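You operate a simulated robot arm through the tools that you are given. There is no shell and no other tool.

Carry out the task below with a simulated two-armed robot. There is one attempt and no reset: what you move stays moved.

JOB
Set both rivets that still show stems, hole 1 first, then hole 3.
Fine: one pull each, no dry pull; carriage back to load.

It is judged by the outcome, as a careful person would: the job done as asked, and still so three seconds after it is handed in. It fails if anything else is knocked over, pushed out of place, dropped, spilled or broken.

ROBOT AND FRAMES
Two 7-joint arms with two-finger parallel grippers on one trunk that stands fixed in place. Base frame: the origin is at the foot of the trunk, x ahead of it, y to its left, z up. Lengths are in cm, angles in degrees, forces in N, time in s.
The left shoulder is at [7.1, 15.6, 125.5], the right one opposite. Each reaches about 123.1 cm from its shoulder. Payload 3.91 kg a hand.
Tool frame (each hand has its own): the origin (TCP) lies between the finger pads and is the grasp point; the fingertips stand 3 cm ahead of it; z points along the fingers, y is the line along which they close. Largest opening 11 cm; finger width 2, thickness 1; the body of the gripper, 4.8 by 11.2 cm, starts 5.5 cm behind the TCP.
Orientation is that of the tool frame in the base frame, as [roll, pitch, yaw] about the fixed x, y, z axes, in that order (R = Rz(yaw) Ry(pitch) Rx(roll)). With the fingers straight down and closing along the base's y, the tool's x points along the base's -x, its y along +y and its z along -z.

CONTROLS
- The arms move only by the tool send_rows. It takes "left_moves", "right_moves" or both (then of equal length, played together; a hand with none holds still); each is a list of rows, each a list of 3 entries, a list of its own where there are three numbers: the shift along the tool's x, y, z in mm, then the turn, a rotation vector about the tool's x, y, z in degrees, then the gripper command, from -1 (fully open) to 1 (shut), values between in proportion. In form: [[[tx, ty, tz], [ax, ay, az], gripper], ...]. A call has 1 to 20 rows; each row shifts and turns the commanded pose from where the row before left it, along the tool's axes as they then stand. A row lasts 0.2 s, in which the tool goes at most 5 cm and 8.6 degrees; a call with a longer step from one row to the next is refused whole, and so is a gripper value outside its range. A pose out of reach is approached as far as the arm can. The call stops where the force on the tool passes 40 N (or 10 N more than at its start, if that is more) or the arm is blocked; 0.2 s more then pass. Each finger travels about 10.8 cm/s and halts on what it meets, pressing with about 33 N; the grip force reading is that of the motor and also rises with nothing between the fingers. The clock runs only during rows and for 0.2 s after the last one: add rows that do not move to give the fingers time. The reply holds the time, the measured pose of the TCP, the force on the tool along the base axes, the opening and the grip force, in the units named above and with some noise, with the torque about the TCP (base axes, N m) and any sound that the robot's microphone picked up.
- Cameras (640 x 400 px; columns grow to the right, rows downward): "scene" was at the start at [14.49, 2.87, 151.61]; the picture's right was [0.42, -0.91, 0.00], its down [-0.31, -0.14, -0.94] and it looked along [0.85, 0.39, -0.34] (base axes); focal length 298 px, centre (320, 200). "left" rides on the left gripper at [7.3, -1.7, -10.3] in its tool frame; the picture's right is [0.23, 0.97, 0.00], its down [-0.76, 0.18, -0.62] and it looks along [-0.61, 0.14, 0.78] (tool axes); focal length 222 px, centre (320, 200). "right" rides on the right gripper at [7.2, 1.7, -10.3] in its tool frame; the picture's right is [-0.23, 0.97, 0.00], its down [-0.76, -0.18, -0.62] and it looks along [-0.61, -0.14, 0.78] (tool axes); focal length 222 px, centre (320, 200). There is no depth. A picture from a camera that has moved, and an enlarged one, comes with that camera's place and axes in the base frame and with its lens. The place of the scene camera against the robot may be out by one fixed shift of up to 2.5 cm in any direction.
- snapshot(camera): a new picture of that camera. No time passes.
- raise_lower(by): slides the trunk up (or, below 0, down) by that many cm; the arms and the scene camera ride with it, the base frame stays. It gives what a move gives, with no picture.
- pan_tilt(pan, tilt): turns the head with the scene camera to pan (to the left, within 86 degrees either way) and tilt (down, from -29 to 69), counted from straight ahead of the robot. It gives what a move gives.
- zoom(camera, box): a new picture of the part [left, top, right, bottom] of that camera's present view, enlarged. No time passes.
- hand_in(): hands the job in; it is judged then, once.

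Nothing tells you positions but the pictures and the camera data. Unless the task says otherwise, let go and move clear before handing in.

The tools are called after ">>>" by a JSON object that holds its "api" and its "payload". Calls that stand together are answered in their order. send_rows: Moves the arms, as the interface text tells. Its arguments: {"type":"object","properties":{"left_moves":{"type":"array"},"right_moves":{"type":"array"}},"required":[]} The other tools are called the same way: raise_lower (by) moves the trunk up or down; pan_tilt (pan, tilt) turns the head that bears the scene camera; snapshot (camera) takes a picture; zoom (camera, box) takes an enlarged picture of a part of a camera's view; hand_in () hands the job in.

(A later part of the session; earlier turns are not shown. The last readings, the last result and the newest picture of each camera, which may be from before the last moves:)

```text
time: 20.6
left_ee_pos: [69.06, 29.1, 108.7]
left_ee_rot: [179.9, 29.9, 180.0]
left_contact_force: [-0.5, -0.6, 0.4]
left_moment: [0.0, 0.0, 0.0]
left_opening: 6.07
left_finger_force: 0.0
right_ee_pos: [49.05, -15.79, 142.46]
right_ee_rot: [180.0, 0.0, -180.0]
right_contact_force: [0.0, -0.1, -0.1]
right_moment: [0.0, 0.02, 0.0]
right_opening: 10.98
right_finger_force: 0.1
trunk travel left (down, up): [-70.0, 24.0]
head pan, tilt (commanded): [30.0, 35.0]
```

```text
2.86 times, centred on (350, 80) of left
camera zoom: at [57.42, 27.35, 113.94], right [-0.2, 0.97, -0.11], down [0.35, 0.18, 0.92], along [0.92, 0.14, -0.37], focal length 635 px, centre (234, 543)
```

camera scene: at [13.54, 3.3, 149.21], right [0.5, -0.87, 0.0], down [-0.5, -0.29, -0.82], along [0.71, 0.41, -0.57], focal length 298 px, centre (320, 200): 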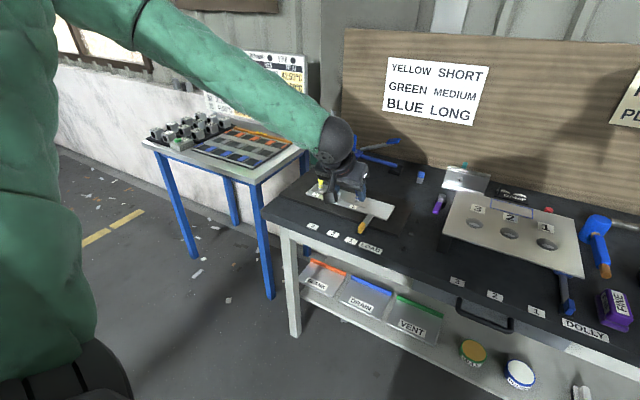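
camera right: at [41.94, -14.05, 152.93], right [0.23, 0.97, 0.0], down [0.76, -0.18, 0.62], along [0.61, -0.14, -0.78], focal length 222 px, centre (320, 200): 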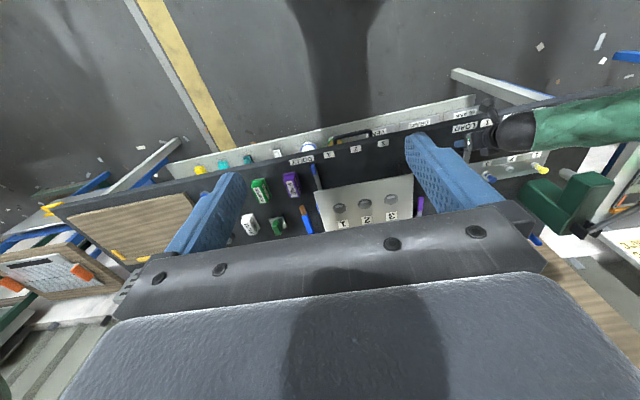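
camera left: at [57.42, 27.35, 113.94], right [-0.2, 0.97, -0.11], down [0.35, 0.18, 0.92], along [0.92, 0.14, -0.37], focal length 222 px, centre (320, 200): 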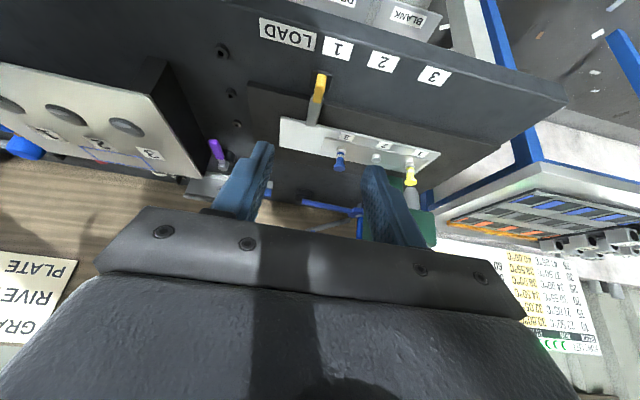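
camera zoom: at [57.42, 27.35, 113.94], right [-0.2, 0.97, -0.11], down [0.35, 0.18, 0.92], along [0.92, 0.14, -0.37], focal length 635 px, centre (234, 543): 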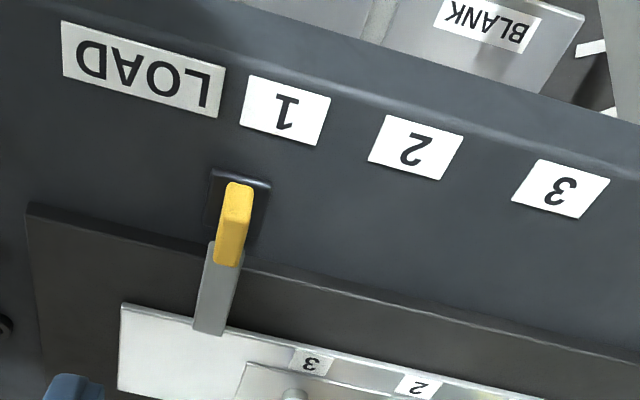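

Both close views show stem 1 lined up with the nose to about 1 mm, and the handle points within the "1" label. Next I raise the left hand and bring it in front of and above the orange lever knob.

>>> {"api": "send_rows", "payload": {"left_moves": [[[-15, 0, -26], [0, 0, 0], -0.5], [[-15, 15, -26], [0, 0, 0], -0.5], [[-15, 27, -26], [0, 0, 0], -0.5], [[-15, 27, -26], [0, 0, 0], -0.5], [[-15, 27, -26], [0, 0, 0], -0.5], [[-15, 27, -26], [0, 0, 0], -0.5], [[-15, 27, -26], [0, 0, 0], -0.5], [[0, 30, 0], [0, 0, 0], -0.5], [[0, 30, 0], [0, 0, 0], -0.5], [[-15, 8, 15], [0, 0, 0], -0.5], [[-15, 0, 15], [0, 0, 0], -0.5], [[-10, 0, 10], [0, 0, 0], -0.5]]}}

>>> {"api": "snapshot", "payload": {"camera": "left"}}

>>> {"api": "snapshot", "payload": {"camera": "scene"}}

>>> {"api": "zoom", "payload": {"camera": "right", "box": [480, 110, 640, 260]}}

```text
time: 23.2
left_ee_pos: [74.54, 50.85, 128.08]
left_ee_rot: [-180.0, 30.0, -179.9]
left_contact_force: [-0.4, 0.0, 0.1]
left_moment: [-0.02, 0.04, -0.03]
left_opening: 8.26
left_finger_force: 0.0
right_ee_pos: [49.24, -15.61, 142.52]
right_ee_rot: [-180.0, 0.1, 180.0]
right_contact_force: [-0.2, -0.3, -0.3]
right_moment: [0.02, -0.02, -0.03]
right_opening: 11.0
right_finger_force: 0.1
trunk travel left (down, up): [-70.0, 24.0]
head pan, tilt (commanded): [30.0, 35.0]
```

```text
taken
camera left: at [63.08, 49.12, 133.39], right [-0.2, 0.97, -0.11], down [0.35, 0.18, 0.92], along [0.92, 0.14, -0.37], focal length 222 px, centre (320, 200)
```

left: 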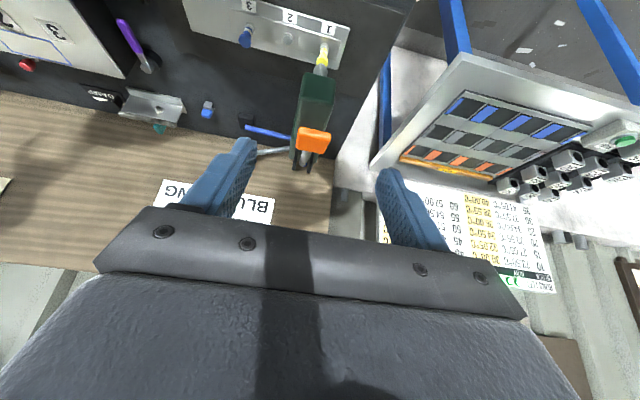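

```text
taken
camera scene: at [13.68, 3.38, 149.2], right [0.5, -0.87, 0.0], down [-0.5, -0.29, -0.82], along [0.71, 0.41, -0.57], focal length 298 px, centre (320, 200)
```

scene: 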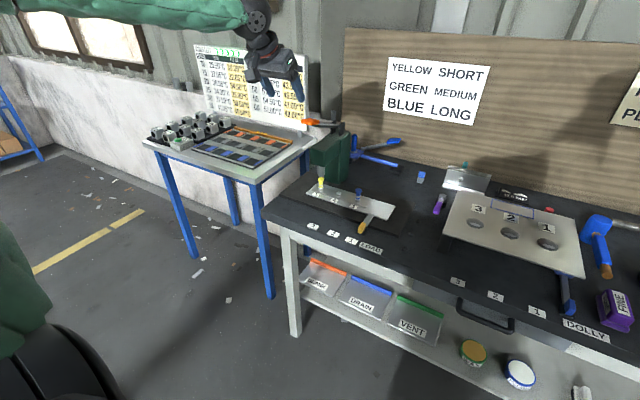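

```text
2.67 times, centred on (560, 185) of right
camera zoom: at [41.93, -13.99, 152.94], right [0.23, 0.97, 0.0], down [0.76, -0.18, 0.62], along [0.61, -0.14, -0.78], focal length 592 px, centre (-320, 240)
```

zoom: 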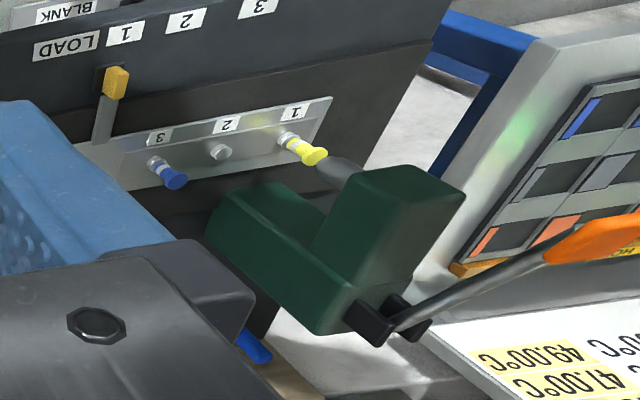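

>>> {"api": "zoom", "payload": {"camera": "left", "box": [260, 60, 380, 200]}}

>>> {"api": "zoom", "payload": {"camera": "scene", "box": [240, 60, 400, 200]}}

```text
2.86 times, centred on (320, 130) of left
camera zoom: at [63.08, 49.12, 133.39], right [-0.2, 0.97, -0.11], down [0.35, 0.18, 0.92], along [0.92, 0.14, -0.37], focal length 635 px, centre (320, 400)
```

zoom: 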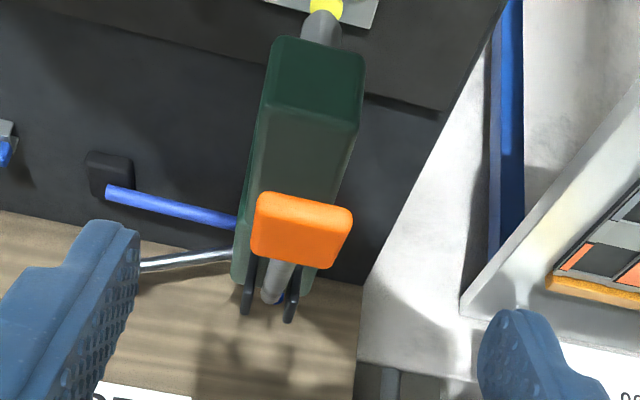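

```text
2.86 times, centred on (320, 130) of scene
camera zoom: at [13.68, 3.38, 149.2], right [0.5, -0.87, 0.0], down [-0.5, -0.29, -0.82], along [0.71, 0.41, -0.57], focal length 853 px, centre (320, 400)
```

zoom: 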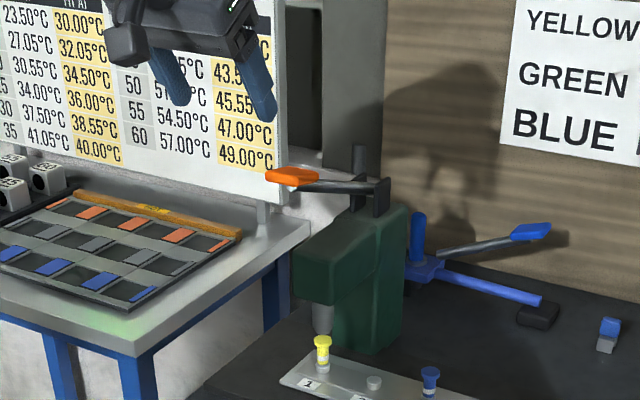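

The lever pivot is near (104.7, 51, 108.6) and the knob near (86.6, 51, 116), about 4 cm wide. I'll bring the open fingers around the knob from the front and above without touching it.

>>> {"api": "send_rows", "payload": {"left_moves": [[[-15, 0, 25], [0, 0, 0], -0.5], [[-15, 0, 25], [0, 0, 0], -0.5], [[-14.5, 0, 24], [0, 0, 0], -0.5], [[0, 0, 20], [0, 0, 0], -0.5], [[0, 0, 20], [0, 0, 0], -0.5], [[0, 0, 0], [0, 0, 0], -0.5]]}}

>>> {"api": "zoom", "payload": {"camera": "left", "box": [200, 100, 440, 250]}}

>>> {"api": "zoom", "payload": {"camera": "scene", "box": [240, 60, 400, 200]}}

>>> {"api": "snapshot", "payload": {"camera": "right"}}

```text
time: 24.6
left_ee_pos: [84.1, 50.78, 120.38]
left_ee_rot: [-180.0, 30.0, 179.9]
left_contact_force: [-0.4, 0.6, -0.5]
left_moment: [0.02, -0.01, 0.02]
left_opening: 8.23
left_finger_force: 0.1
right_ee_pos: [49.11, -15.75, 142.51]
right_ee_rot: [180.0, 0.0, 180.0]
right_contact_force: [0.1, 0.1, 0.2]
right_moment: [-0.02, -0.02, 0.01]
right_opening: 11.0
right_finger_force: 0.1
trunk travel left (down, up): [-70.0, 24.0]
head pan, tilt (commanded): [30.0, 35.0]
```

```text
2.67 times, centred on (320, 175) of left
camera zoom: at [72.57, 48.99, 125.81], right [-0.2, 0.97, -0.11], down [0.35, 0.18, 0.92], along [0.92, 0.14, -0.37], focal length 592 px, centre (320, 267)
```

zoom: 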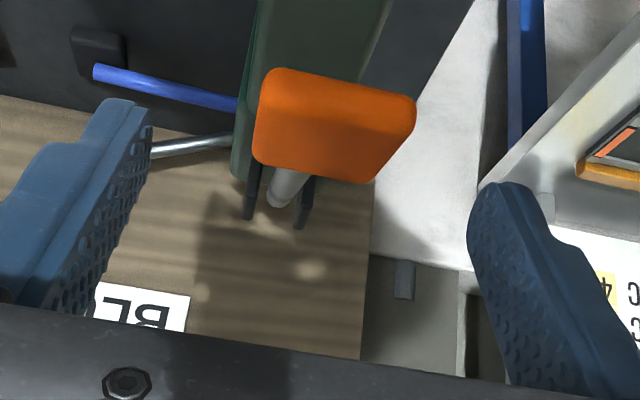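

```text
2.86 times, centred on (320, 130) of scene
camera zoom: at [13.62, 3.34, 149.21], right [0.5, -0.87, 0.0], down [-0.5, -0.29, -0.82], along [0.71, 0.41, -0.57], focal length 853 px, centre (320, 400)
```

zoom: 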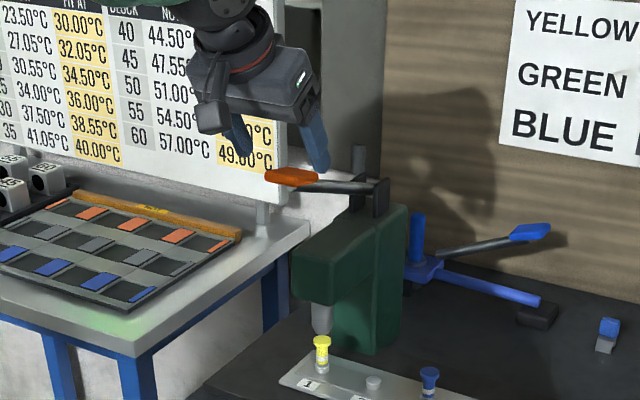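

```text
taken
camera right: at [41.86, -14.04, 152.96], right [0.23, 0.97, 0.0], down [0.76, -0.18, 0.62], along [0.61, -0.14, -0.78], focal length 222 px, centre (320, 200)
```

right: 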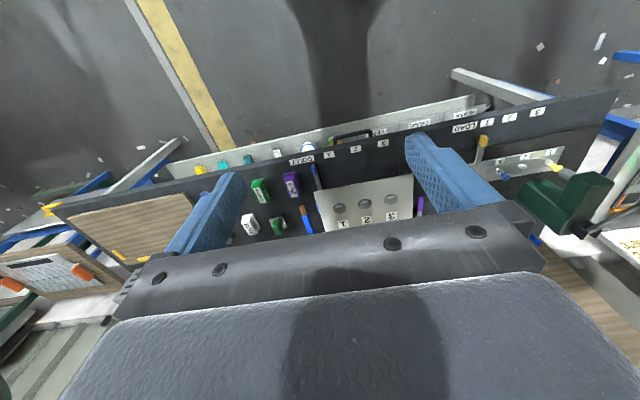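

The knob lies centred between the open fingers. I go 3.5 cm further along the fingers and close gently on its sides.

>>> {"api": "send_rows", "payload": {"left_moves": [[[0, 0, 18], [0, 0, 0], -0.5], [[0, 0, 17], [0, 0, 0], -0.5], [[0, 0, 0], [0, 0, 0], 0.1], [[0, 0, 0], [0, 0, 0], 0.25], [[0, 0, 0], [0, 0, 0], 0.4]]}}

>>> {"api": "zoom", "payload": {"camera": "left", "box": [200, 100, 440, 250]}}

>>> {"api": "zoom", "payload": {"camera": "scene", "box": [240, 60, 400, 200]}}

```text
time: 25.8
left_ee_pos: [85.79, 51.06, 117.44]
left_ee_rot: [180.0, 30.0, -179.8]
left_contact_force: [0.4, 12.5, 1.8]
left_moment: [0.22, -0.13, 0.02]
left_opening: 4.21
left_finger_force: 44.5
right_ee_pos: [49.19, -15.61, 142.55]
right_ee_rot: [-180.0, -0.1, 179.9]
right_contact_force: [-0.1, 0.6, 0.2]
right_moment: [0.03, 0.01, 0.02]
right_opening: 10.99
right_finger_force: 0.1
trunk travel left (down, up): [-70.0, 24.0]
head pan, tilt (commanded): [30.0, 35.0]
```

```text
2.67 times, centred on (320, 175) of left
camera zoom: at [74.28, 49.24, 122.69], right [-0.2, 0.97, -0.11], down [0.35, 0.18, 0.92], along [0.92, 0.14, -0.37], focal length 592 px, centre (320, 267)
```

zoom: 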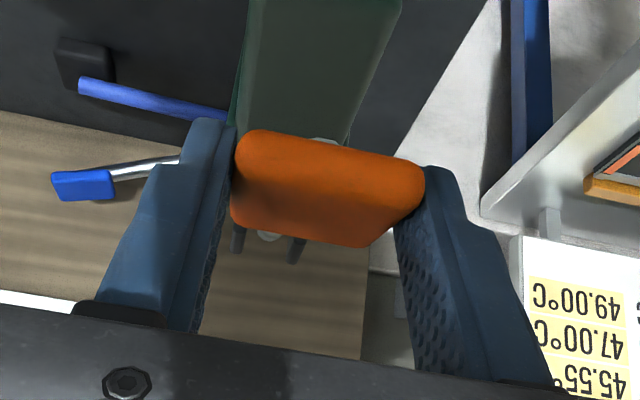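

```text
2.86 times, centred on (320, 130) of scene
camera zoom: at [13.66, 3.49, 149.2], right [0.5, -0.87, 0.0], down [-0.5, -0.29, -0.82], along [0.71, 0.41, -0.57], focal length 853 px, centre (320, 400)
```

zoom: 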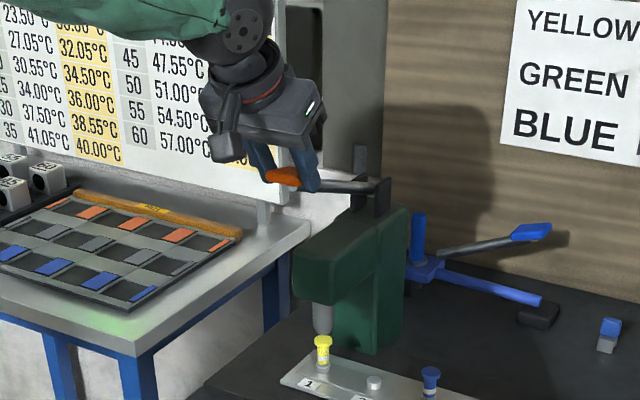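

The knob is gripped (4.2 cm wide) with a small sideways load, so I shift 2 mm in y to relieve it before pulling.

>>> {"api": "send_rows", "payload": {"left_moves": [[[0, 1, 0], [0, 0, 0], 0.6], [[0, 1, 0], [0, 0, 0], 0.6], [[0, 0, 0], [0, 0, 0], 0.6]]}}

>>> {"api": "zoom", "payload": {"camera": "right", "box": [530, 150, 590, 190]}}

```text
time: 26.6
left_ee_pos: [85.87, 51.0, 117.5]
left_ee_rot: [-180.0, 30.0, -180.0]
left_contact_force: [-2.9, 4.0, 1.6]
left_moment: [-0.45, -0.04, -0.03]
left_opening: 4.2
left_finger_force: 45.5
right_ee_pos: [49.07, -15.7, 142.48]
right_ee_rot: [180.0, 0.0, -180.0]
right_contact_force: [-1.4, 0.4, 0.0]
right_moment: [0.01, 0.0, -0.03]
right_opening: 11.02
right_finger_force: 0.1
trunk travel left (down, up): [-70.0, 24.0]
head pan, tilt (commanded): [30.0, 35.0]
```

```text
10.00 times, centred on (560, 170) of right
camera zoom: at [41.86, -14.0, 152.96], right [0.23, 0.97, 0.0], down [0.76, -0.18, 0.62], along [0.61, -0.14, -0.78], focal length 2221 px, centre (-2080, 500)
```

zoom: 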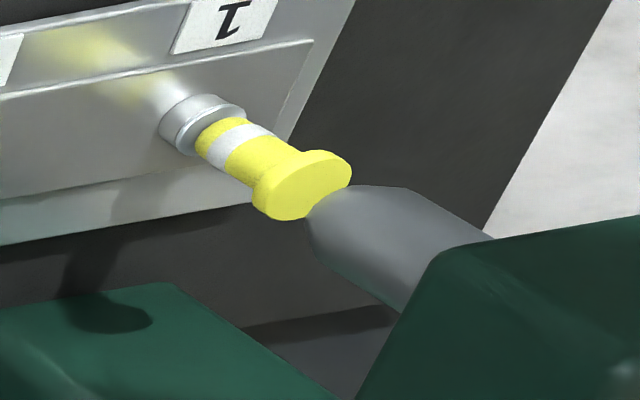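

Everything is lined up, so I pull the lever once in a single smooth downward arc; the move stops by itself at the end stop.

>>> {"api": "send_rows", "payload": {"left_moves": [[[9.7, 0, 8.4], [0, 0, 0], 0.6], [[9.7, 0, 8.4], [0, 0, 0], 0.6], [[8.4, 0, 9.6], [0, 0, 0], 0.6], [[8.4, 0, 9.6], [0, 0, 0], 0.6], [[7.1, 0, 10.7], [0, 0, 0], 0.6], [[7.1, 0, 10.7], [0, 0, 0], 0.6], [[5.7, 0, 11.5], [0, 0, 0], 0.6], [[5.7, 0, 11.5], [0, 0, 0], 0.6], [[2.9, 0, 8], [0, 0, 0], 0.6], [[2.9, 0, 8], [0, 0, 0], 0.6]]}}

>>> {"api": "snapshot", "payload": {"camera": "scene"}}

>>> {"api": "zoom", "payload": {"camera": "right", "box": [480, 110, 640, 260]}}

>>> {"api": "zoom", "payload": {"camera": "left", "box": [200, 60, 440, 250]}}

```text
time: 28.8
left_ee_pos: [84.66, 50.99, 105.74]
left_ee_rot: [179.9, 30.0, 180.0]
left_contact_force: [-9.6, -5.6, 15.4]
left_moment: [0.1, 0.37, 0.05]
left_opening: 4.18
left_finger_force: 39.2
right_ee_pos: [48.85, -15.8, 142.46]
right_ee_rot: [179.9, 0.0, 180.0]
right_contact_force: [-0.5, -0.1, 0.5]
right_moment: [-0.04, -0.01, 0.0]
right_opening: 11.05
right_finger_force: 0.1
trunk travel left (down, up): [-70.0, 24.0]
head pan, tilt (commanded): [30.0, 35.0]
```

```text
taken
camera scene: at [13.47, 3.2, 149.22], right [0.5, -0.87, 0.0], down [-0.5, -0.29, -0.82], along [0.71, 0.41, -0.57], focal length 298 px, centre (320, 200)
```

scene: 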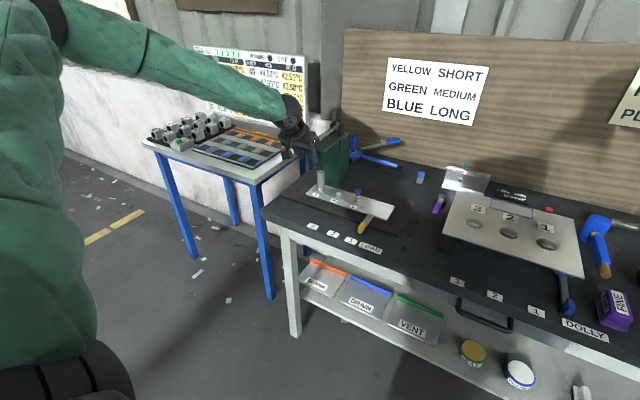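

```text
2.67 times, centred on (560, 185) of right
camera zoom: at [41.71, -14.18, 152.98], right [0.23, 0.97, 0.0], down [0.76, -0.18, 0.62], along [0.61, -0.14, -0.78], focal length 592 px, centre (-320, 240)
```

zoom: 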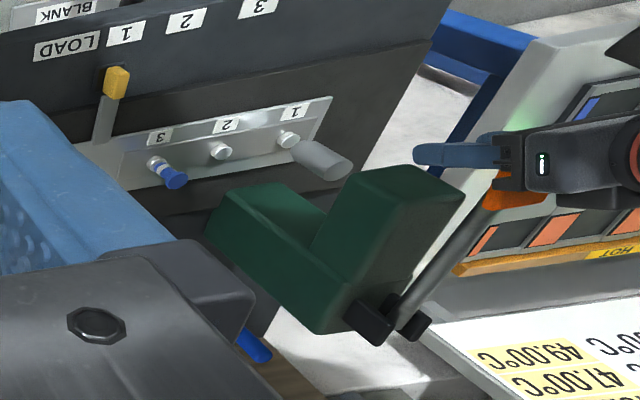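

```text
2.11 times, centred on (320, 155) of left
camera zoom: at [73.14, 49.26, 111.12], right [-0.2, 0.97, -0.11], down [0.35, 0.18, 0.92], along [0.92, 0.14, -0.37], focal length 468 px, centre (320, 295)
```

zoom: 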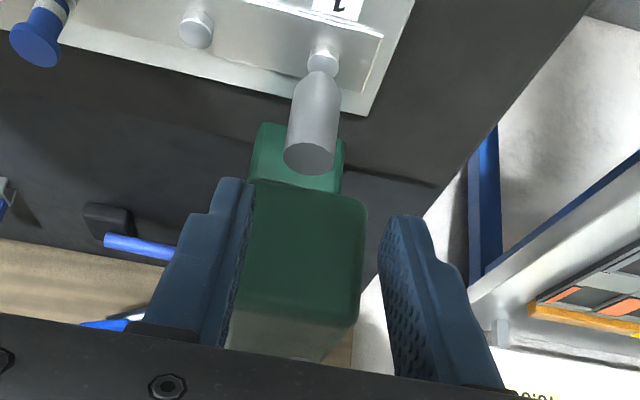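

The nose has come down onto rivet 1 and the yellow stem is no longer visible. The fingers slid down along the knob near the end, so I look closely before deciding whether the stroke is complete.

>>> {"api": "zoom", "payload": {"camera": "right", "box": [530, 145, 600, 190]}}

>>> {"api": "zoom", "payload": {"camera": "left", "box": [290, 60, 370, 130]}}

>>> {"api": "zoom", "payload": {"camera": "scene", "box": [270, 90, 390, 210]}}

>>> {"api": "zoom", "payload": {"camera": "right", "box": [570, 120, 640, 260]}}

```text
8.89 times, centred on (565, 168) of right
camera zoom: at [41.71, -14.18, 152.98], right [0.23, 0.97, 0.0], down [0.76, -0.18, 0.62], along [0.61, -0.14, -0.78], focal length 1974 px, centre (-1858, 489)
```

zoom: 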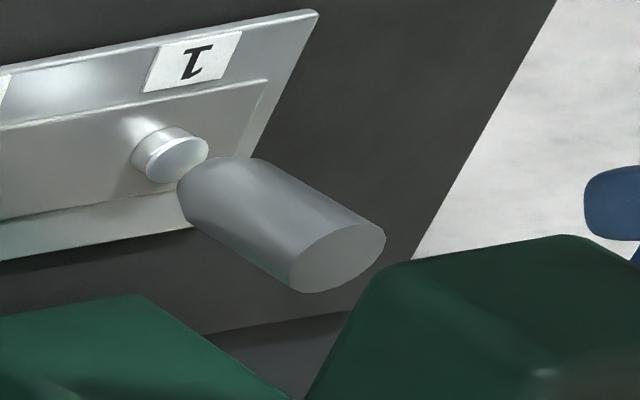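

```text
5.71 times, centred on (330, 95) of left
camera zoom: at [73.14, 49.26, 111.12], right [-0.2, 0.97, -0.11], down [0.35, 0.18, 0.92], along [0.92, 0.14, -0.37], focal length 1269 px, centre (263, 800)
```

zoom: 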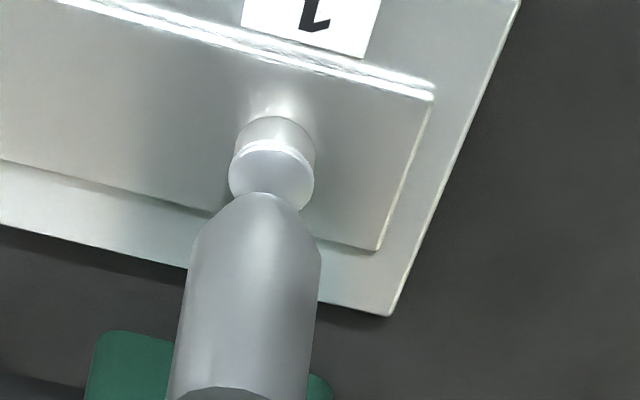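

```text
3.33 times, centred on (330, 150) of scene
camera zoom: at [13.47, 3.2, 149.22], right [0.5, -0.87, 0.0], down [-0.5, -0.29, -0.82], along [0.71, 0.41, -0.57], focal length 995 px, centre (287, 367)
```

zoom: 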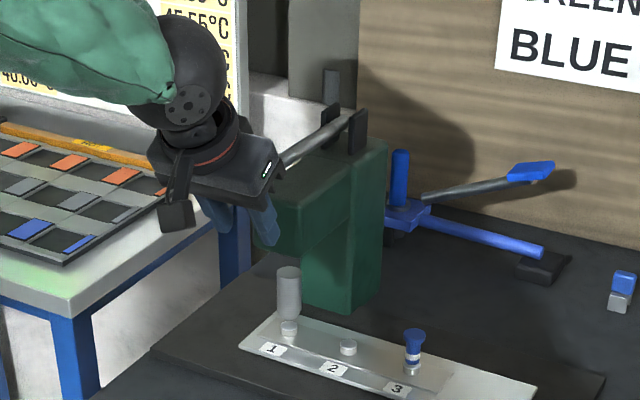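

```text
2.86 times, centred on (605, 190) of right
camera zoom: at [41.71, -14.18, 152.98], right [0.23, 0.97, 0.0], down [0.76, -0.18, 0.62], along [0.61, -0.14, -0.78], focal length 635 px, centre (-494, 229)
```

zoom: 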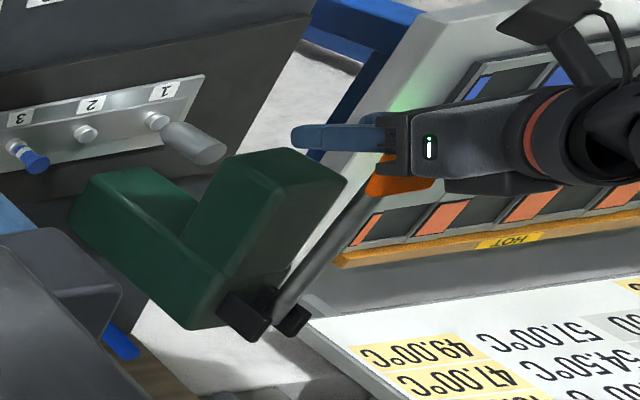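

Only a bare rivet head shows at hole 1, and the lever is about level. To be sure this one stroke is complete I keep pressing the lever down without letting go, until it meets its stop.

>>> {"api": "send_rows", "payload": {"left_moves": [[[2.5, 0, 4.33], [0, 0, 0], 0.6], [[2.5, 0, 4.33], [0, 0, 0], 0.6], [[2.5, 0, 4.33], [0, 0, 0], 0.6], [[2.5, 0, 4.33], [0, 0, 0], 0.6]]}}

>>> {"api": "zoom", "payload": {"camera": "right", "box": [540, 120, 640, 260]}}

>>> {"api": "zoom", "payload": {"camera": "scene", "box": [270, 90, 390, 210]}}

>>> {"api": "snapshot", "payload": {"camera": "left"}}

```text
time: 29.8
left_ee_pos: [84.46, 50.94, 104.07]
left_ee_rot: [180.0, 30.0, 180.0]
left_contact_force: [-15.7, -3.8, 28.5]
left_moment: [0.18, -0.56, 0.0]
left_opening: 2.19
left_finger_force: 0.1
right_ee_pos: [48.72, -16.02, 142.58]
right_ee_rot: [179.9, 0.1, -180.0]
right_contact_force: [-0.6, 0.0, 0.3]
right_moment: [0.02, 0.04, 0.02]
right_opening: 10.98
right_finger_force: 0.1
trunk travel left (down, up): [-70.0, 24.0]
head pan, tilt (commanded): [30.0, 35.0]
```

```text
2.86 times, centred on (590, 190) of right
camera zoom: at [41.43, -14.24, 153.06], right [0.23, 0.97, 0.0], down [0.76, -0.18, 0.63], along [0.61, -0.14, -0.78], focal length 635 px, centre (-451, 229)
```

zoom: 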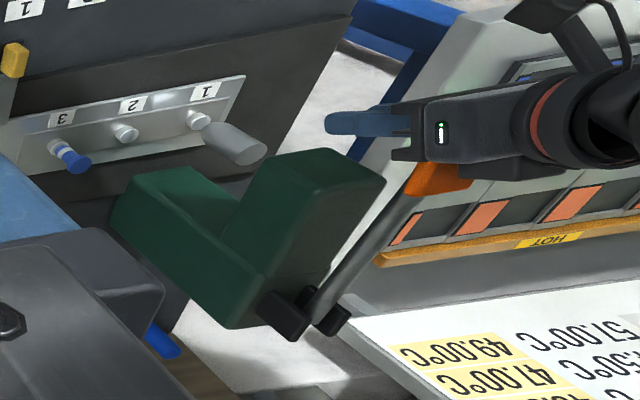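

```text
3.33 times, centred on (330, 150) of scene
camera zoom: at [13.2, 3.14, 149.25], right [0.5, -0.87, 0.0], down [-0.49, -0.29, -0.82], along [0.71, 0.41, -0.57], focal length 995 px, centre (287, 367)
```

zoom: 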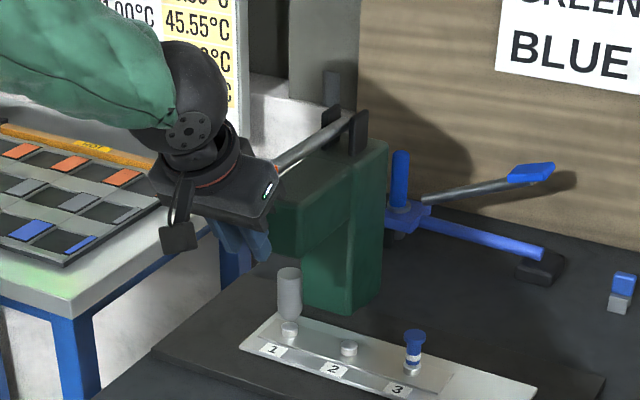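

```text
taken
camera left: at [72.93, 49.2, 109.3], right [-0.2, 0.97, -0.11], down [0.35, 0.18, 0.92], along [0.92, 0.14, -0.37], focal length 222 px, centre (320, 200)
```

left: 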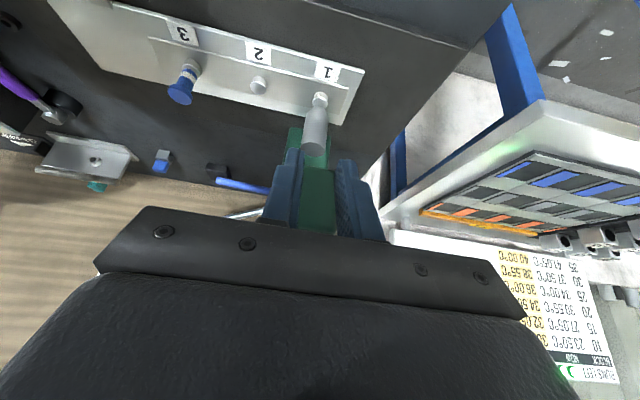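

The fingers slipped off and the palm now presses the knob with about 32 N, with no further lever motion, so it is at its stop with the nose on the rivet. I ease the hand back along the finger direction to let the lever rise with it.

>>> {"api": "send_rows", "payload": {"left_moves": [[[0, 0, -10], [0, 0, 0], 0.6], [[0, 0, -10], [0, 0, 0], 0.6], [[0, 0, -10], [0, 0, 0], 0.6], [[0, 0, -10], [0, 0, 0], 0.6]]}}

>>> {"api": "zoom", "payload": {"camera": "right", "box": [540, 120, 640, 260]}}

>>> {"api": "zoom", "payload": {"camera": "scene", "box": [270, 90, 390, 210]}}

>>> {"api": "snapshot", "payload": {"camera": "left"}}

```text
time: 30.8
left_ee_pos: [82.66, 51.29, 107.09]
left_ee_rot: [-179.9, 29.9, -180.0]
left_contact_force: [-0.1, 0.4, -0.4]
left_moment: [0.01, 0.0, 0.02]
left_opening: 2.19
left_finger_force: 0.1
right_ee_pos: [49.08, -15.75, 142.51]
right_ee_rot: [-179.9, -0.1, 180.0]
right_contact_force: [-0.3, -0.6, 0.5]
right_moment: [0.02, -0.02, -0.01]
right_opening: 11.04
right_finger_force: 0.0
trunk travel left (down, up): [-70.0, 24.0]
head pan, tilt (commanded): [30.0, 35.0]
```

```text
2.86 times, centred on (590, 190) of right
camera zoom: at [41.85, -14.0, 152.95], right [0.23, 0.97, 0.0], down [0.76, -0.18, 0.62], along [0.61, -0.14, -0.78], focal length 635 px, centre (-451, 229)
```

zoom: 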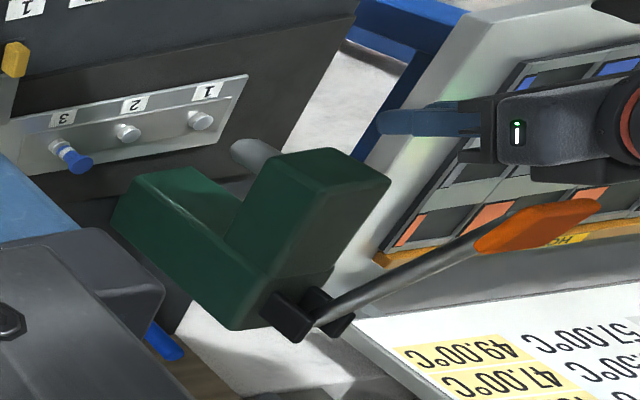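

```text
3.33 times, centred on (330, 150) of scene
camera zoom: at [13.62, 3.38, 149.19], right [0.5, -0.87, 0.0], down [-0.5, -0.29, -0.82], along [0.71, 0.41, -0.57], focal length 995 px, centre (287, 367)
```

zoom: 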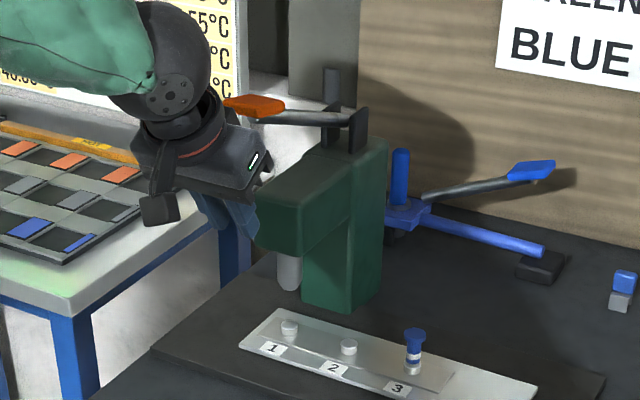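

```text
taken
camera left: at [71.15, 49.39, 112.47], right [-0.2, 0.97, -0.11], down [0.35, 0.18, 0.92], along [0.92, 0.14, -0.37], focal length 222 px, centre (320, 200)
```

left: 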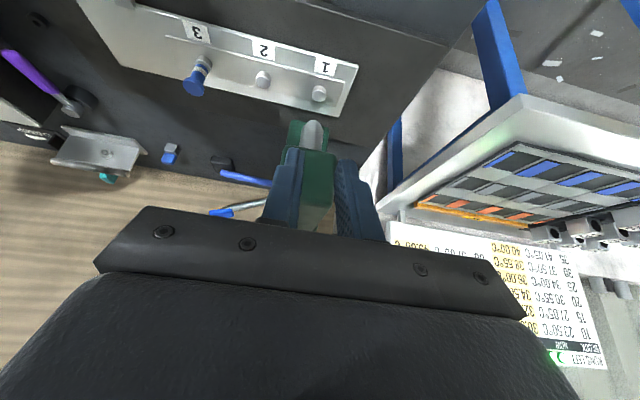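

Rivet 1 is set: its stem is gone, only the head remains, and the lever has sprung back to its rest position with the nose raised. I move the hand back clear of the lever and down to the carriage handle again.

>>> {"api": "send_rows", "payload": {"left_moves": [[[33, 0, -19], [0, 0, 0], 0.6], [[33, 0, -19], [0, 0, 0], 0.6], [[5.6, -28, 9.6], [0, 0, 0], 0.2], [[5.6, -28, 9.6], [0, 0, 0], -0.1], [[5.6, -28, 9.6], [0, 0, 0], -0.1], [[5.6, -28, 9.6], [0, 0, 0], -0.1], [[5.6, -28, 9.6], [0, 0, 0], -0.1], [[5.6, -28, 9.6], [0, 0, 0], -0.1], [[5.6, -28, 9.6], [0, 0, 0], -0.1], [[5.6, -26, 9.6], [0, 0, 0], -0.1], [[0, 0, 0], [0, 0, 0], -0.1]]}}

>>> {"api": "snapshot", "payload": {"camera": "left"}}

>>> {"api": "zoom", "payload": {"camera": "scene", "box": [270, 90, 430, 270]}}

```text
time: 33.2
left_ee_pos: [75.23, 28.85, 98.33]
left_ee_rot: [-180.0, 30.0, 180.0]
left_contact_force: [-0.3, 0.3, -0.1]
left_moment: [0.01, 0.02, -0.01]
left_opening: 6.05
left_finger_force: 0.1
right_ee_pos: [49.09, -15.7, 142.54]
right_ee_rot: [179.9, 0.0, -180.0]
right_contact_force: [-0.4, 0.2, -0.9]
right_moment: [0.01, -0.01, -0.03]
right_opening: 11.0
right_finger_force: 0.1
trunk travel left (down, up): [-70.0, 24.0]
head pan, tilt (commanded): [30.0, 35.0]
```

```text
taken
camera left: at [63.56, 27.05, 103.62], right [-0.2, 0.97, -0.11], down [0.35, 0.18, 0.92], along [0.92, 0.14, -0.37], focal length 222 px, centre (320, 200)
```

left: 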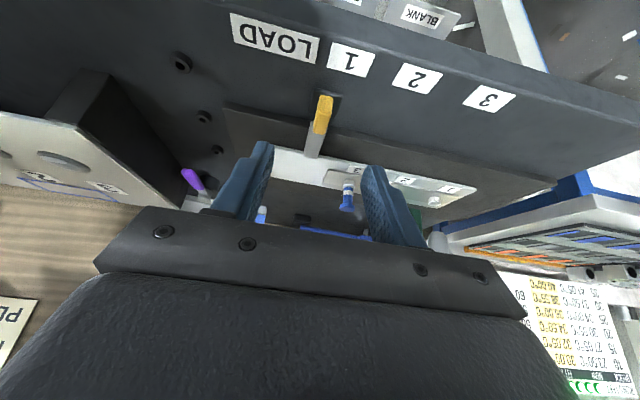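

```text
2.22 times, centred on (350, 180) of scene
camera zoom: at [13.63, 3.4, 149.2], right [0.5, -0.87, 0.0], down [-0.5, -0.29, -0.82], along [0.71, 0.41, -0.57], focal length 663 px, centre (253, 244)
```

zoom: 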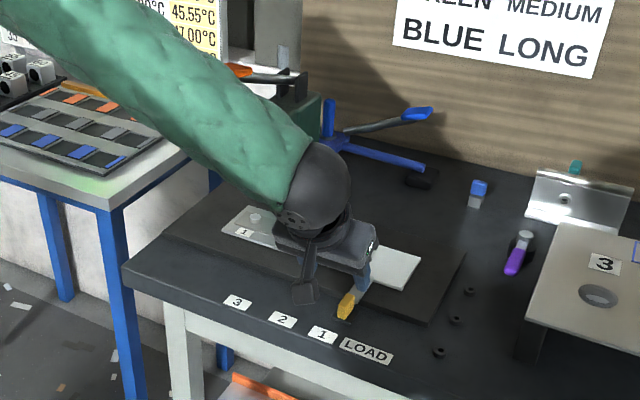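

The handle sits centred ahead of the fingers. I go down around it as before and grip it above the plinth.

>>> {"api": "send_rows", "payload": {"left_moves": [[[0.4, 1, 20], [0, 0, 0], -0.1], [[0.4, 0, 20], [0, 0, 0], -0.1], [[0.4, 0, 20], [0, 0, 0], -0.1], [[0.4, 0, 20], [0, 0, 0], -0.1], [[0.4, 0, 20], [0, 0, 0], -0.1], [[0, 0, 0], [0, 0, 0], 0.4], [[0, 0, 0], [0, 0, 0], 0.6], [[0, 0, 0], [0, 0, 0], 1], [[0, 0, 0], [0, 0, 0], 1]]}}

>>> {"api": "zoom", "payload": {"camera": "left", "box": [200, 100, 440, 250]}}

```text
time: 35.2
left_ee_pos: [80.03, 29.0, 89.41]
left_ee_rot: [-180.0, 30.0, -179.9]
left_contact_force: [-1.7, 1.7, 1.4]
left_moment: [0.02, -0.04, -0.1]
left_opening: 1.41
left_finger_force: 45.1
right_ee_pos: [49.07, -15.8, 142.49]
right_ee_rot: [180.0, 0.0, -180.0]
right_contact_force: [0.2, 0.4, -0.2]
right_moment: [-0.02, -0.01, 0.0]
right_opening: 11.0
right_finger_force: 0.1
trunk travel left (down, up): [-70.0, 24.0]
head pan, tilt (commanded): [30.0, 35.0]
```

```text
2.67 times, centred on (320, 175) of left
camera zoom: at [68.47, 27.18, 94.84], right [-0.2, 0.97, -0.11], down [0.35, 0.18, 0.92], along [0.92, 0.14, -0.37], focal length 592 px, centre (320, 267)
```

zoom: 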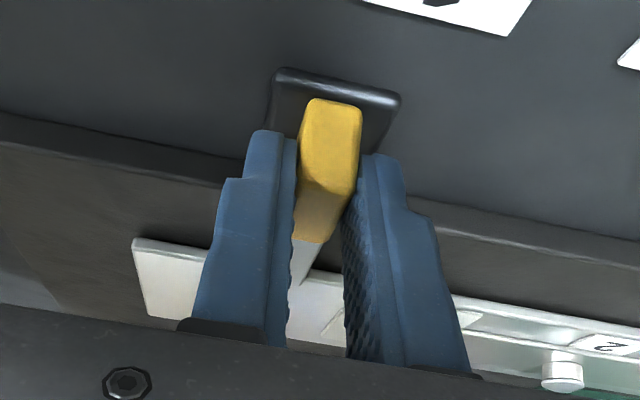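

Gripped again at y = 29.0; hole 3 needs about 15.1 cm more travel. I slide 11 cm first and check the blue stem's height against the nose before it gets there.

>>> {"api": "send_rows", "payload": {"left_moves": [[[0, 3, 0], [0, 0, 0], 1], [[0, 5, 0], [0, 0, 0], 1], [[0, 6, 0], [0, 0, 0], 1], [[0, 6, 0], [0, 0, 0], 1], [[0, 6, 0], [0, 0, 0], 1], [[0, 6, 0], [0, 0, 0], 1], [[0, 6, 0], [0, 0, 0], 1], [[0, 6, 0], [0, 0, 0], 1], [[0, 6, 0], [0, 0, 0], 1], [[0, 6, 0], [0, 0, 0], 1], [[0, 6, 0], [0, 0, 0], 1], [[0, 6, 0], [0, 0, 0], 1], [[0, 6, 0], [0, 0, 0], 1], [[0, 6, 0], [0, 0, 0], 1], [[0, 6, 0], [0, 0, 0], 1], [[0, 6, 0], [0, 0, 0], 1], [[0, 6, 0], [0, 0, 0], 1], [[0, 6, 0], [0, 0, 0], 1], [[0, 6, 0], [0, 0, 0], 1]]}}

>>> {"api": "zoom", "payload": {"camera": "right", "box": [530, 140, 600, 190]}}

>>> {"api": "snapshot", "payload": {"camera": "left"}}

>>> {"api": "zoom", "payload": {"camera": "scene", "box": [270, 90, 430, 270]}}

```text
time: 39.2
left_ee_pos: [80.06, 39.97, 89.62]
left_ee_rot: [179.9, 29.8, -179.9]
left_contact_force: [3.0, -2.2, -2.6]
left_moment: [-0.12, -0.59, -0.08]
left_opening: 1.38
left_finger_force: 45.1
right_ee_pos: [49.21, -15.8, 142.52]
right_ee_rot: [180.0, 0.0, 180.0]
right_contact_force: [-0.2, 0.1, 0.1]
right_moment: [0.02, 0.03, -0.01]
right_opening: 11.0
right_finger_force: 0.0
trunk travel left (down, up): [-70.0, 24.0]
head pan, tilt (commanded): [30.0, 35.0]
```

```text
8.00 times, centred on (565, 165) of right
camera zoom: at [41.95, -14.03, 152.93], right [0.23, 0.97, 0.0], down [0.76, -0.18, 0.62], along [0.61, -0.14, -0.78], focal length 1777 px, centre (-1640, 480)
```

zoom: 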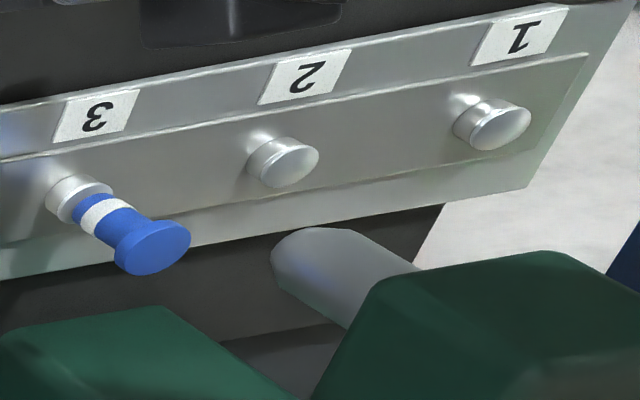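

```text
taken
camera left: at [68.47, 38.25, 94.84], right [-0.2, 0.97, -0.11], down [0.35, 0.18, 0.92], along [0.92, 0.14, -0.37], focal length 222 px, centre (320, 200)
```

left: 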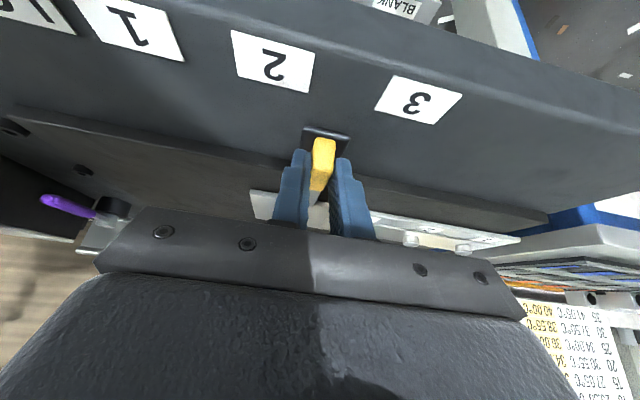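

```text
2.22 times, centred on (350, 180) of scene
camera zoom: at [13.72, 3.35, 149.19], right [0.5, -0.87, 0.0], down [-0.5, -0.29, -0.82], along [0.71, 0.41, -0.57], focal length 663 px, centre (253, 244)
```

zoom: 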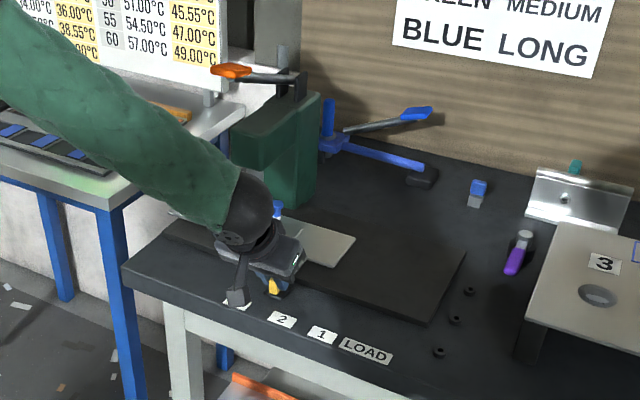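

The blue cap is at the same height as the yellow one was, so it clears the nose, and 4.05 cm of travel remains. I slide that distance gently.

>>> {"api": "send_rows", "payload": {"left_moves": [[[0, 4, 0], [0, 0, 0], 1], [[0, 4, 0], [0, 0, 0], 1], [[0, 4, 0], [0, 0, 0], 1], [[0, 4, 0], [0, 0, 0], 1], [[0, 4, 0], [0, 0, 0], 1], [[0, 4, 0], [0, 0, 0], 1], [[0, 4, 0], [0, 0, 0], 1], [[0, 4, 0], [0, 0, 0], 1], [[0, 3, 0], [0, 0, 0], 1], [[0, 3, 0], [0, 0, 0], 1], [[0, 2, 0], [0, 0, 0], 1]]}}

>>> {"api": "zoom", "payload": {"camera": "right", "box": [530, 150, 590, 190]}}

```text
time: 41.6
left_ee_pos: [80.03, 43.94, 89.7]
left_ee_rot: [180.0, 30.0, -179.9]
left_contact_force: [7.1, -0.5, 0.4]
left_moment: [-0.02, 0.28, -0.06]
left_opening: 1.38
left_finger_force: 45.3
right_ee_pos: [49.14, -15.75, 142.5]
right_ee_rot: [-180.0, -0.2, -179.9]
right_contact_force: [0.0, -0.9, -0.5]
right_moment: [0.01, 0.02, -0.02]
right_opening: 10.99
right_finger_force: 0.1
trunk travel left (down, up): [-70.0, 24.0]
head pan, tilt (commanded): [30.0, 35.0]
```

```text
10.00 times, centred on (560, 170) of right
camera zoom: at [41.98, -14.05, 152.92], right [0.23, 0.97, 0.0], down [0.76, -0.18, 0.62], along [0.61, -0.14, -0.78], focal length 2221 px, centre (-2080, 500)
```

zoom: 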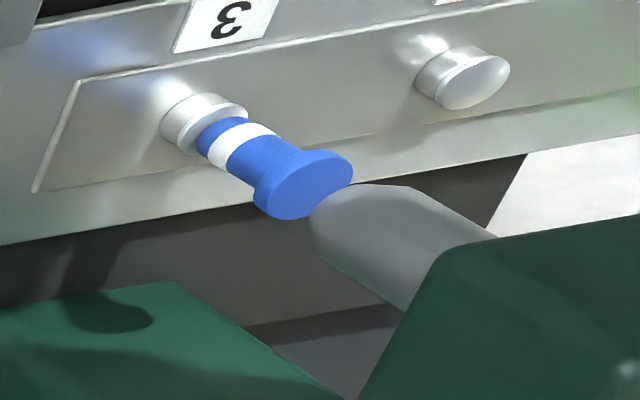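

The blue stem is now exactly where the yellow one was under the nose. I release, back off, raise the hand and turn it upright over the lever, with fingers shut for a straight push this time.

>>> {"api": "send_rows", "payload": {"left_moves": [[[0, 0, 0], [0, 0, 0], 0.4], [[0, 0, 0], [0, 0, 0], -0.1], [[0, 0, 0], [0, 0, 0], -0.1], [[0, 0, -15], [0, 0, 0], -0.1], [[0, 0, -25], [0, 0, 0], -0.1], [[0, 0, -40], [0, 0, 0], -0.1], [[0, 0, -40], [0, 0, 0], -0.1], [[0, 0, -40], [0, 0, 0], -0.1], [[0, 0, -40], [0, 0, 0], -0.1]]}}

>>> {"api": "snapshot", "payload": {"camera": "left"}}

>>> {"api": "zoom", "payload": {"camera": "right", "box": [530, 150, 590, 190]}}

```text
time: 43.6
left_ee_pos: [69.67, 43.72, 106.98]
left_ee_rot: [179.9, 30.1, 179.9]
left_contact_force: [-0.4, 0.1, 0.4]
left_moment: [0.01, 0.02, -0.01]
left_opening: 6.05
left_finger_force: 0.0
right_ee_pos: [48.96, -15.89, 142.55]
right_ee_rot: [-180.0, 0.2, 179.9]
right_contact_force: [0.2, 0.3, 0.6]
right_moment: [-0.01, -0.02, 0.0]
right_opening: 11.01
right_finger_force: 0.1
trunk travel left (down, up): [-70.0, 24.0]
head pan, tilt (commanded): [30.0, 35.0]
```

```text
taken
camera left: at [58.15, 42.11, 112.25], right [-0.2, 0.97, -0.11], down [0.35, 0.18, 0.92], along [0.92, 0.14, -0.37], focal length 222 px, centre (320, 200)
```

left: 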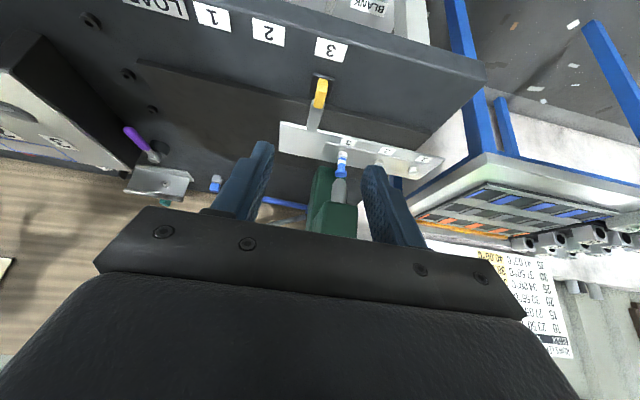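

```text
10.00 times, centred on (560, 170) of right
camera zoom: at [41.68, -14.08, 153.01], right [0.23, 0.97, 0.0], down [0.76, -0.18, 0.62], along [0.61, -0.14, -0.78], focal length 2221 px, centre (-2080, 500)
```

zoom: 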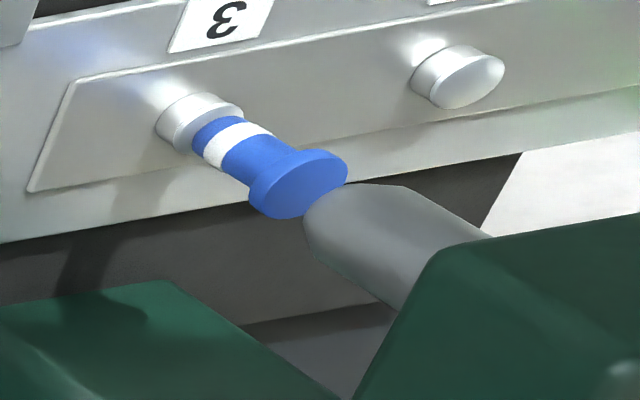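

>>> {"api": "zoom", "payload": {"camera": "left", "box": [300, 120, 380, 220]}}

>>> {"api": "send_rows", "payload": {"left_moves": [[[-15, 10, -26], [0, 0, 0], 0.5], [[-15, 10, -26], [0, 0, 0], 1], [[-15, 10, -26], [0, 0, 0], 1], [[-15, 10, -26], [0, 0, 0], 1], [[-15, 10, -26], [0, 0, 0], 1], [[-15, 10, -26], [0, 0, 0], 1], [[-15, 12, -26], [0, 0, 0], 1], [[0, 0, 0], [0, 7.5, 0], 1], [[0, 0, 0], [0, 7.5, 0], 1], [[0, 0, 0], [0, 7.5, 0], 1], [[0, 0, 0], [0, 7.5, 0], 1], [[-39, 0, 0], [0, 0, 0], 1], [[-39, 0, 0], [0, 0, 0], 1], [[-39, 0, 0], [0, 0, 0], 1], [[-30, 0, 0], [0, 0, 0], 1], [[0, 0, 0], [0, 0, 0], 1]]}}

>>> {"api": "snapshot", "payload": {"camera": "left"}}

>>> {"api": "zoom", "payload": {"camera": "scene", "box": [240, 60, 400, 220]}}

```text
4.00 times, centred on (340, 170) of left
camera zoom: at [58.15, 42.11, 112.25], right [-0.2, 0.97, -0.11], down [0.35, 0.18, 0.92], along [0.92, 0.14, -0.37], focal length 888 px, centre (240, 320)
```

zoom: 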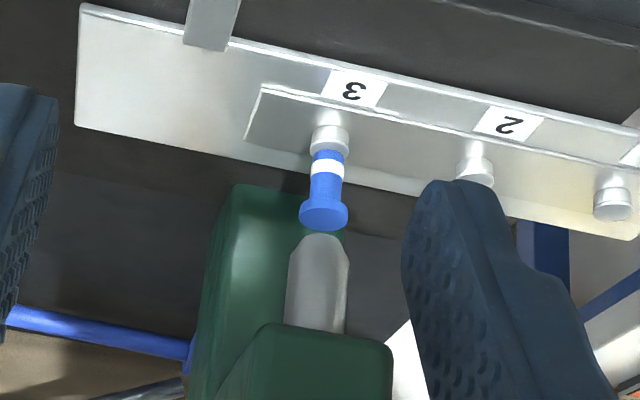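

```text
time: 47.0
left_ee_pos: [84.75, 51.3, 127.94]
left_ee_rot: [-179.9, 0.1, -180.0]
left_contact_force: [-0.1, -0.2, 0.3]
left_moment: [-0.02, -0.03, -0.01]
left_opening: 0.0
left_finger_force: 33.4
right_ee_pos: [48.98, -15.79, 142.42]
right_ee_rot: [-180.0, 0.0, -179.9]
right_contact_force: [-0.2, 1.4, 0.5]
right_moment: [0.0, -0.03, -0.01]
right_opening: 11.0
right_finger_force: 0.0
trunk travel left (down, up): [-70.0, 24.0]
head pan, tilt (commanded): [30.0, 35.0]
```

```text
taken
camera left: at [77.22, 49.51, 138.25], right [-0.23, 0.97, 0.0], down [0.76, 0.18, 0.62], along [0.61, 0.14, -0.78], focal length 222 px, centre (320, 200)
```

left: 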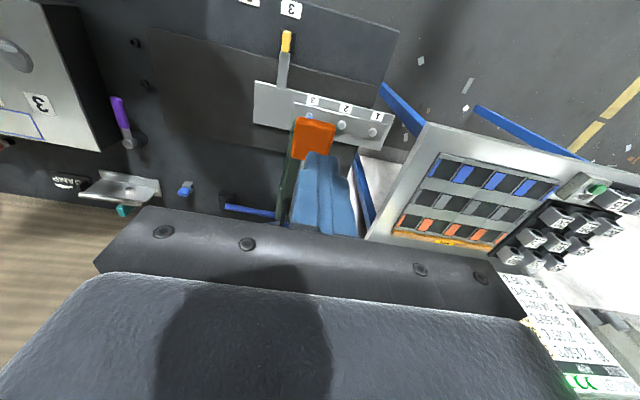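

```text
2.50 times, centred on (320, 140) of scene
camera zoom: at [13.56, 3.38, 149.21], right [0.5, -0.87, 0.0], down [-0.5, -0.29, -0.82], along [0.71, 0.41, -0.57], focal length 746 px, centre (320, 350)
```

zoom: 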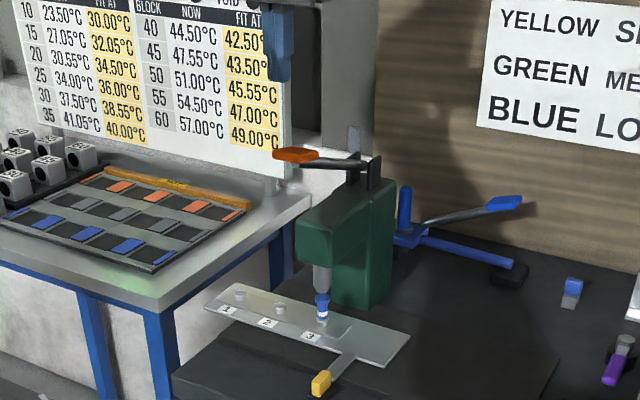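

>>> {"api": "zoom", "payload": {"camera": "left", "box": [260, 90, 380, 240]}}

```text
2.67 times, centred on (320, 165) of left
camera zoom: at [77.22, 49.51, 138.25], right [-0.23, 0.97, 0.0], down [0.76, 0.18, 0.62], along [0.61, 0.14, -0.78], focal length 592 px, centre (320, 293)
```

zoom: 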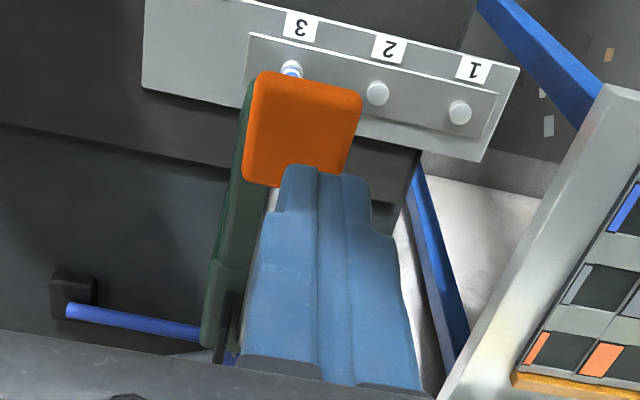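

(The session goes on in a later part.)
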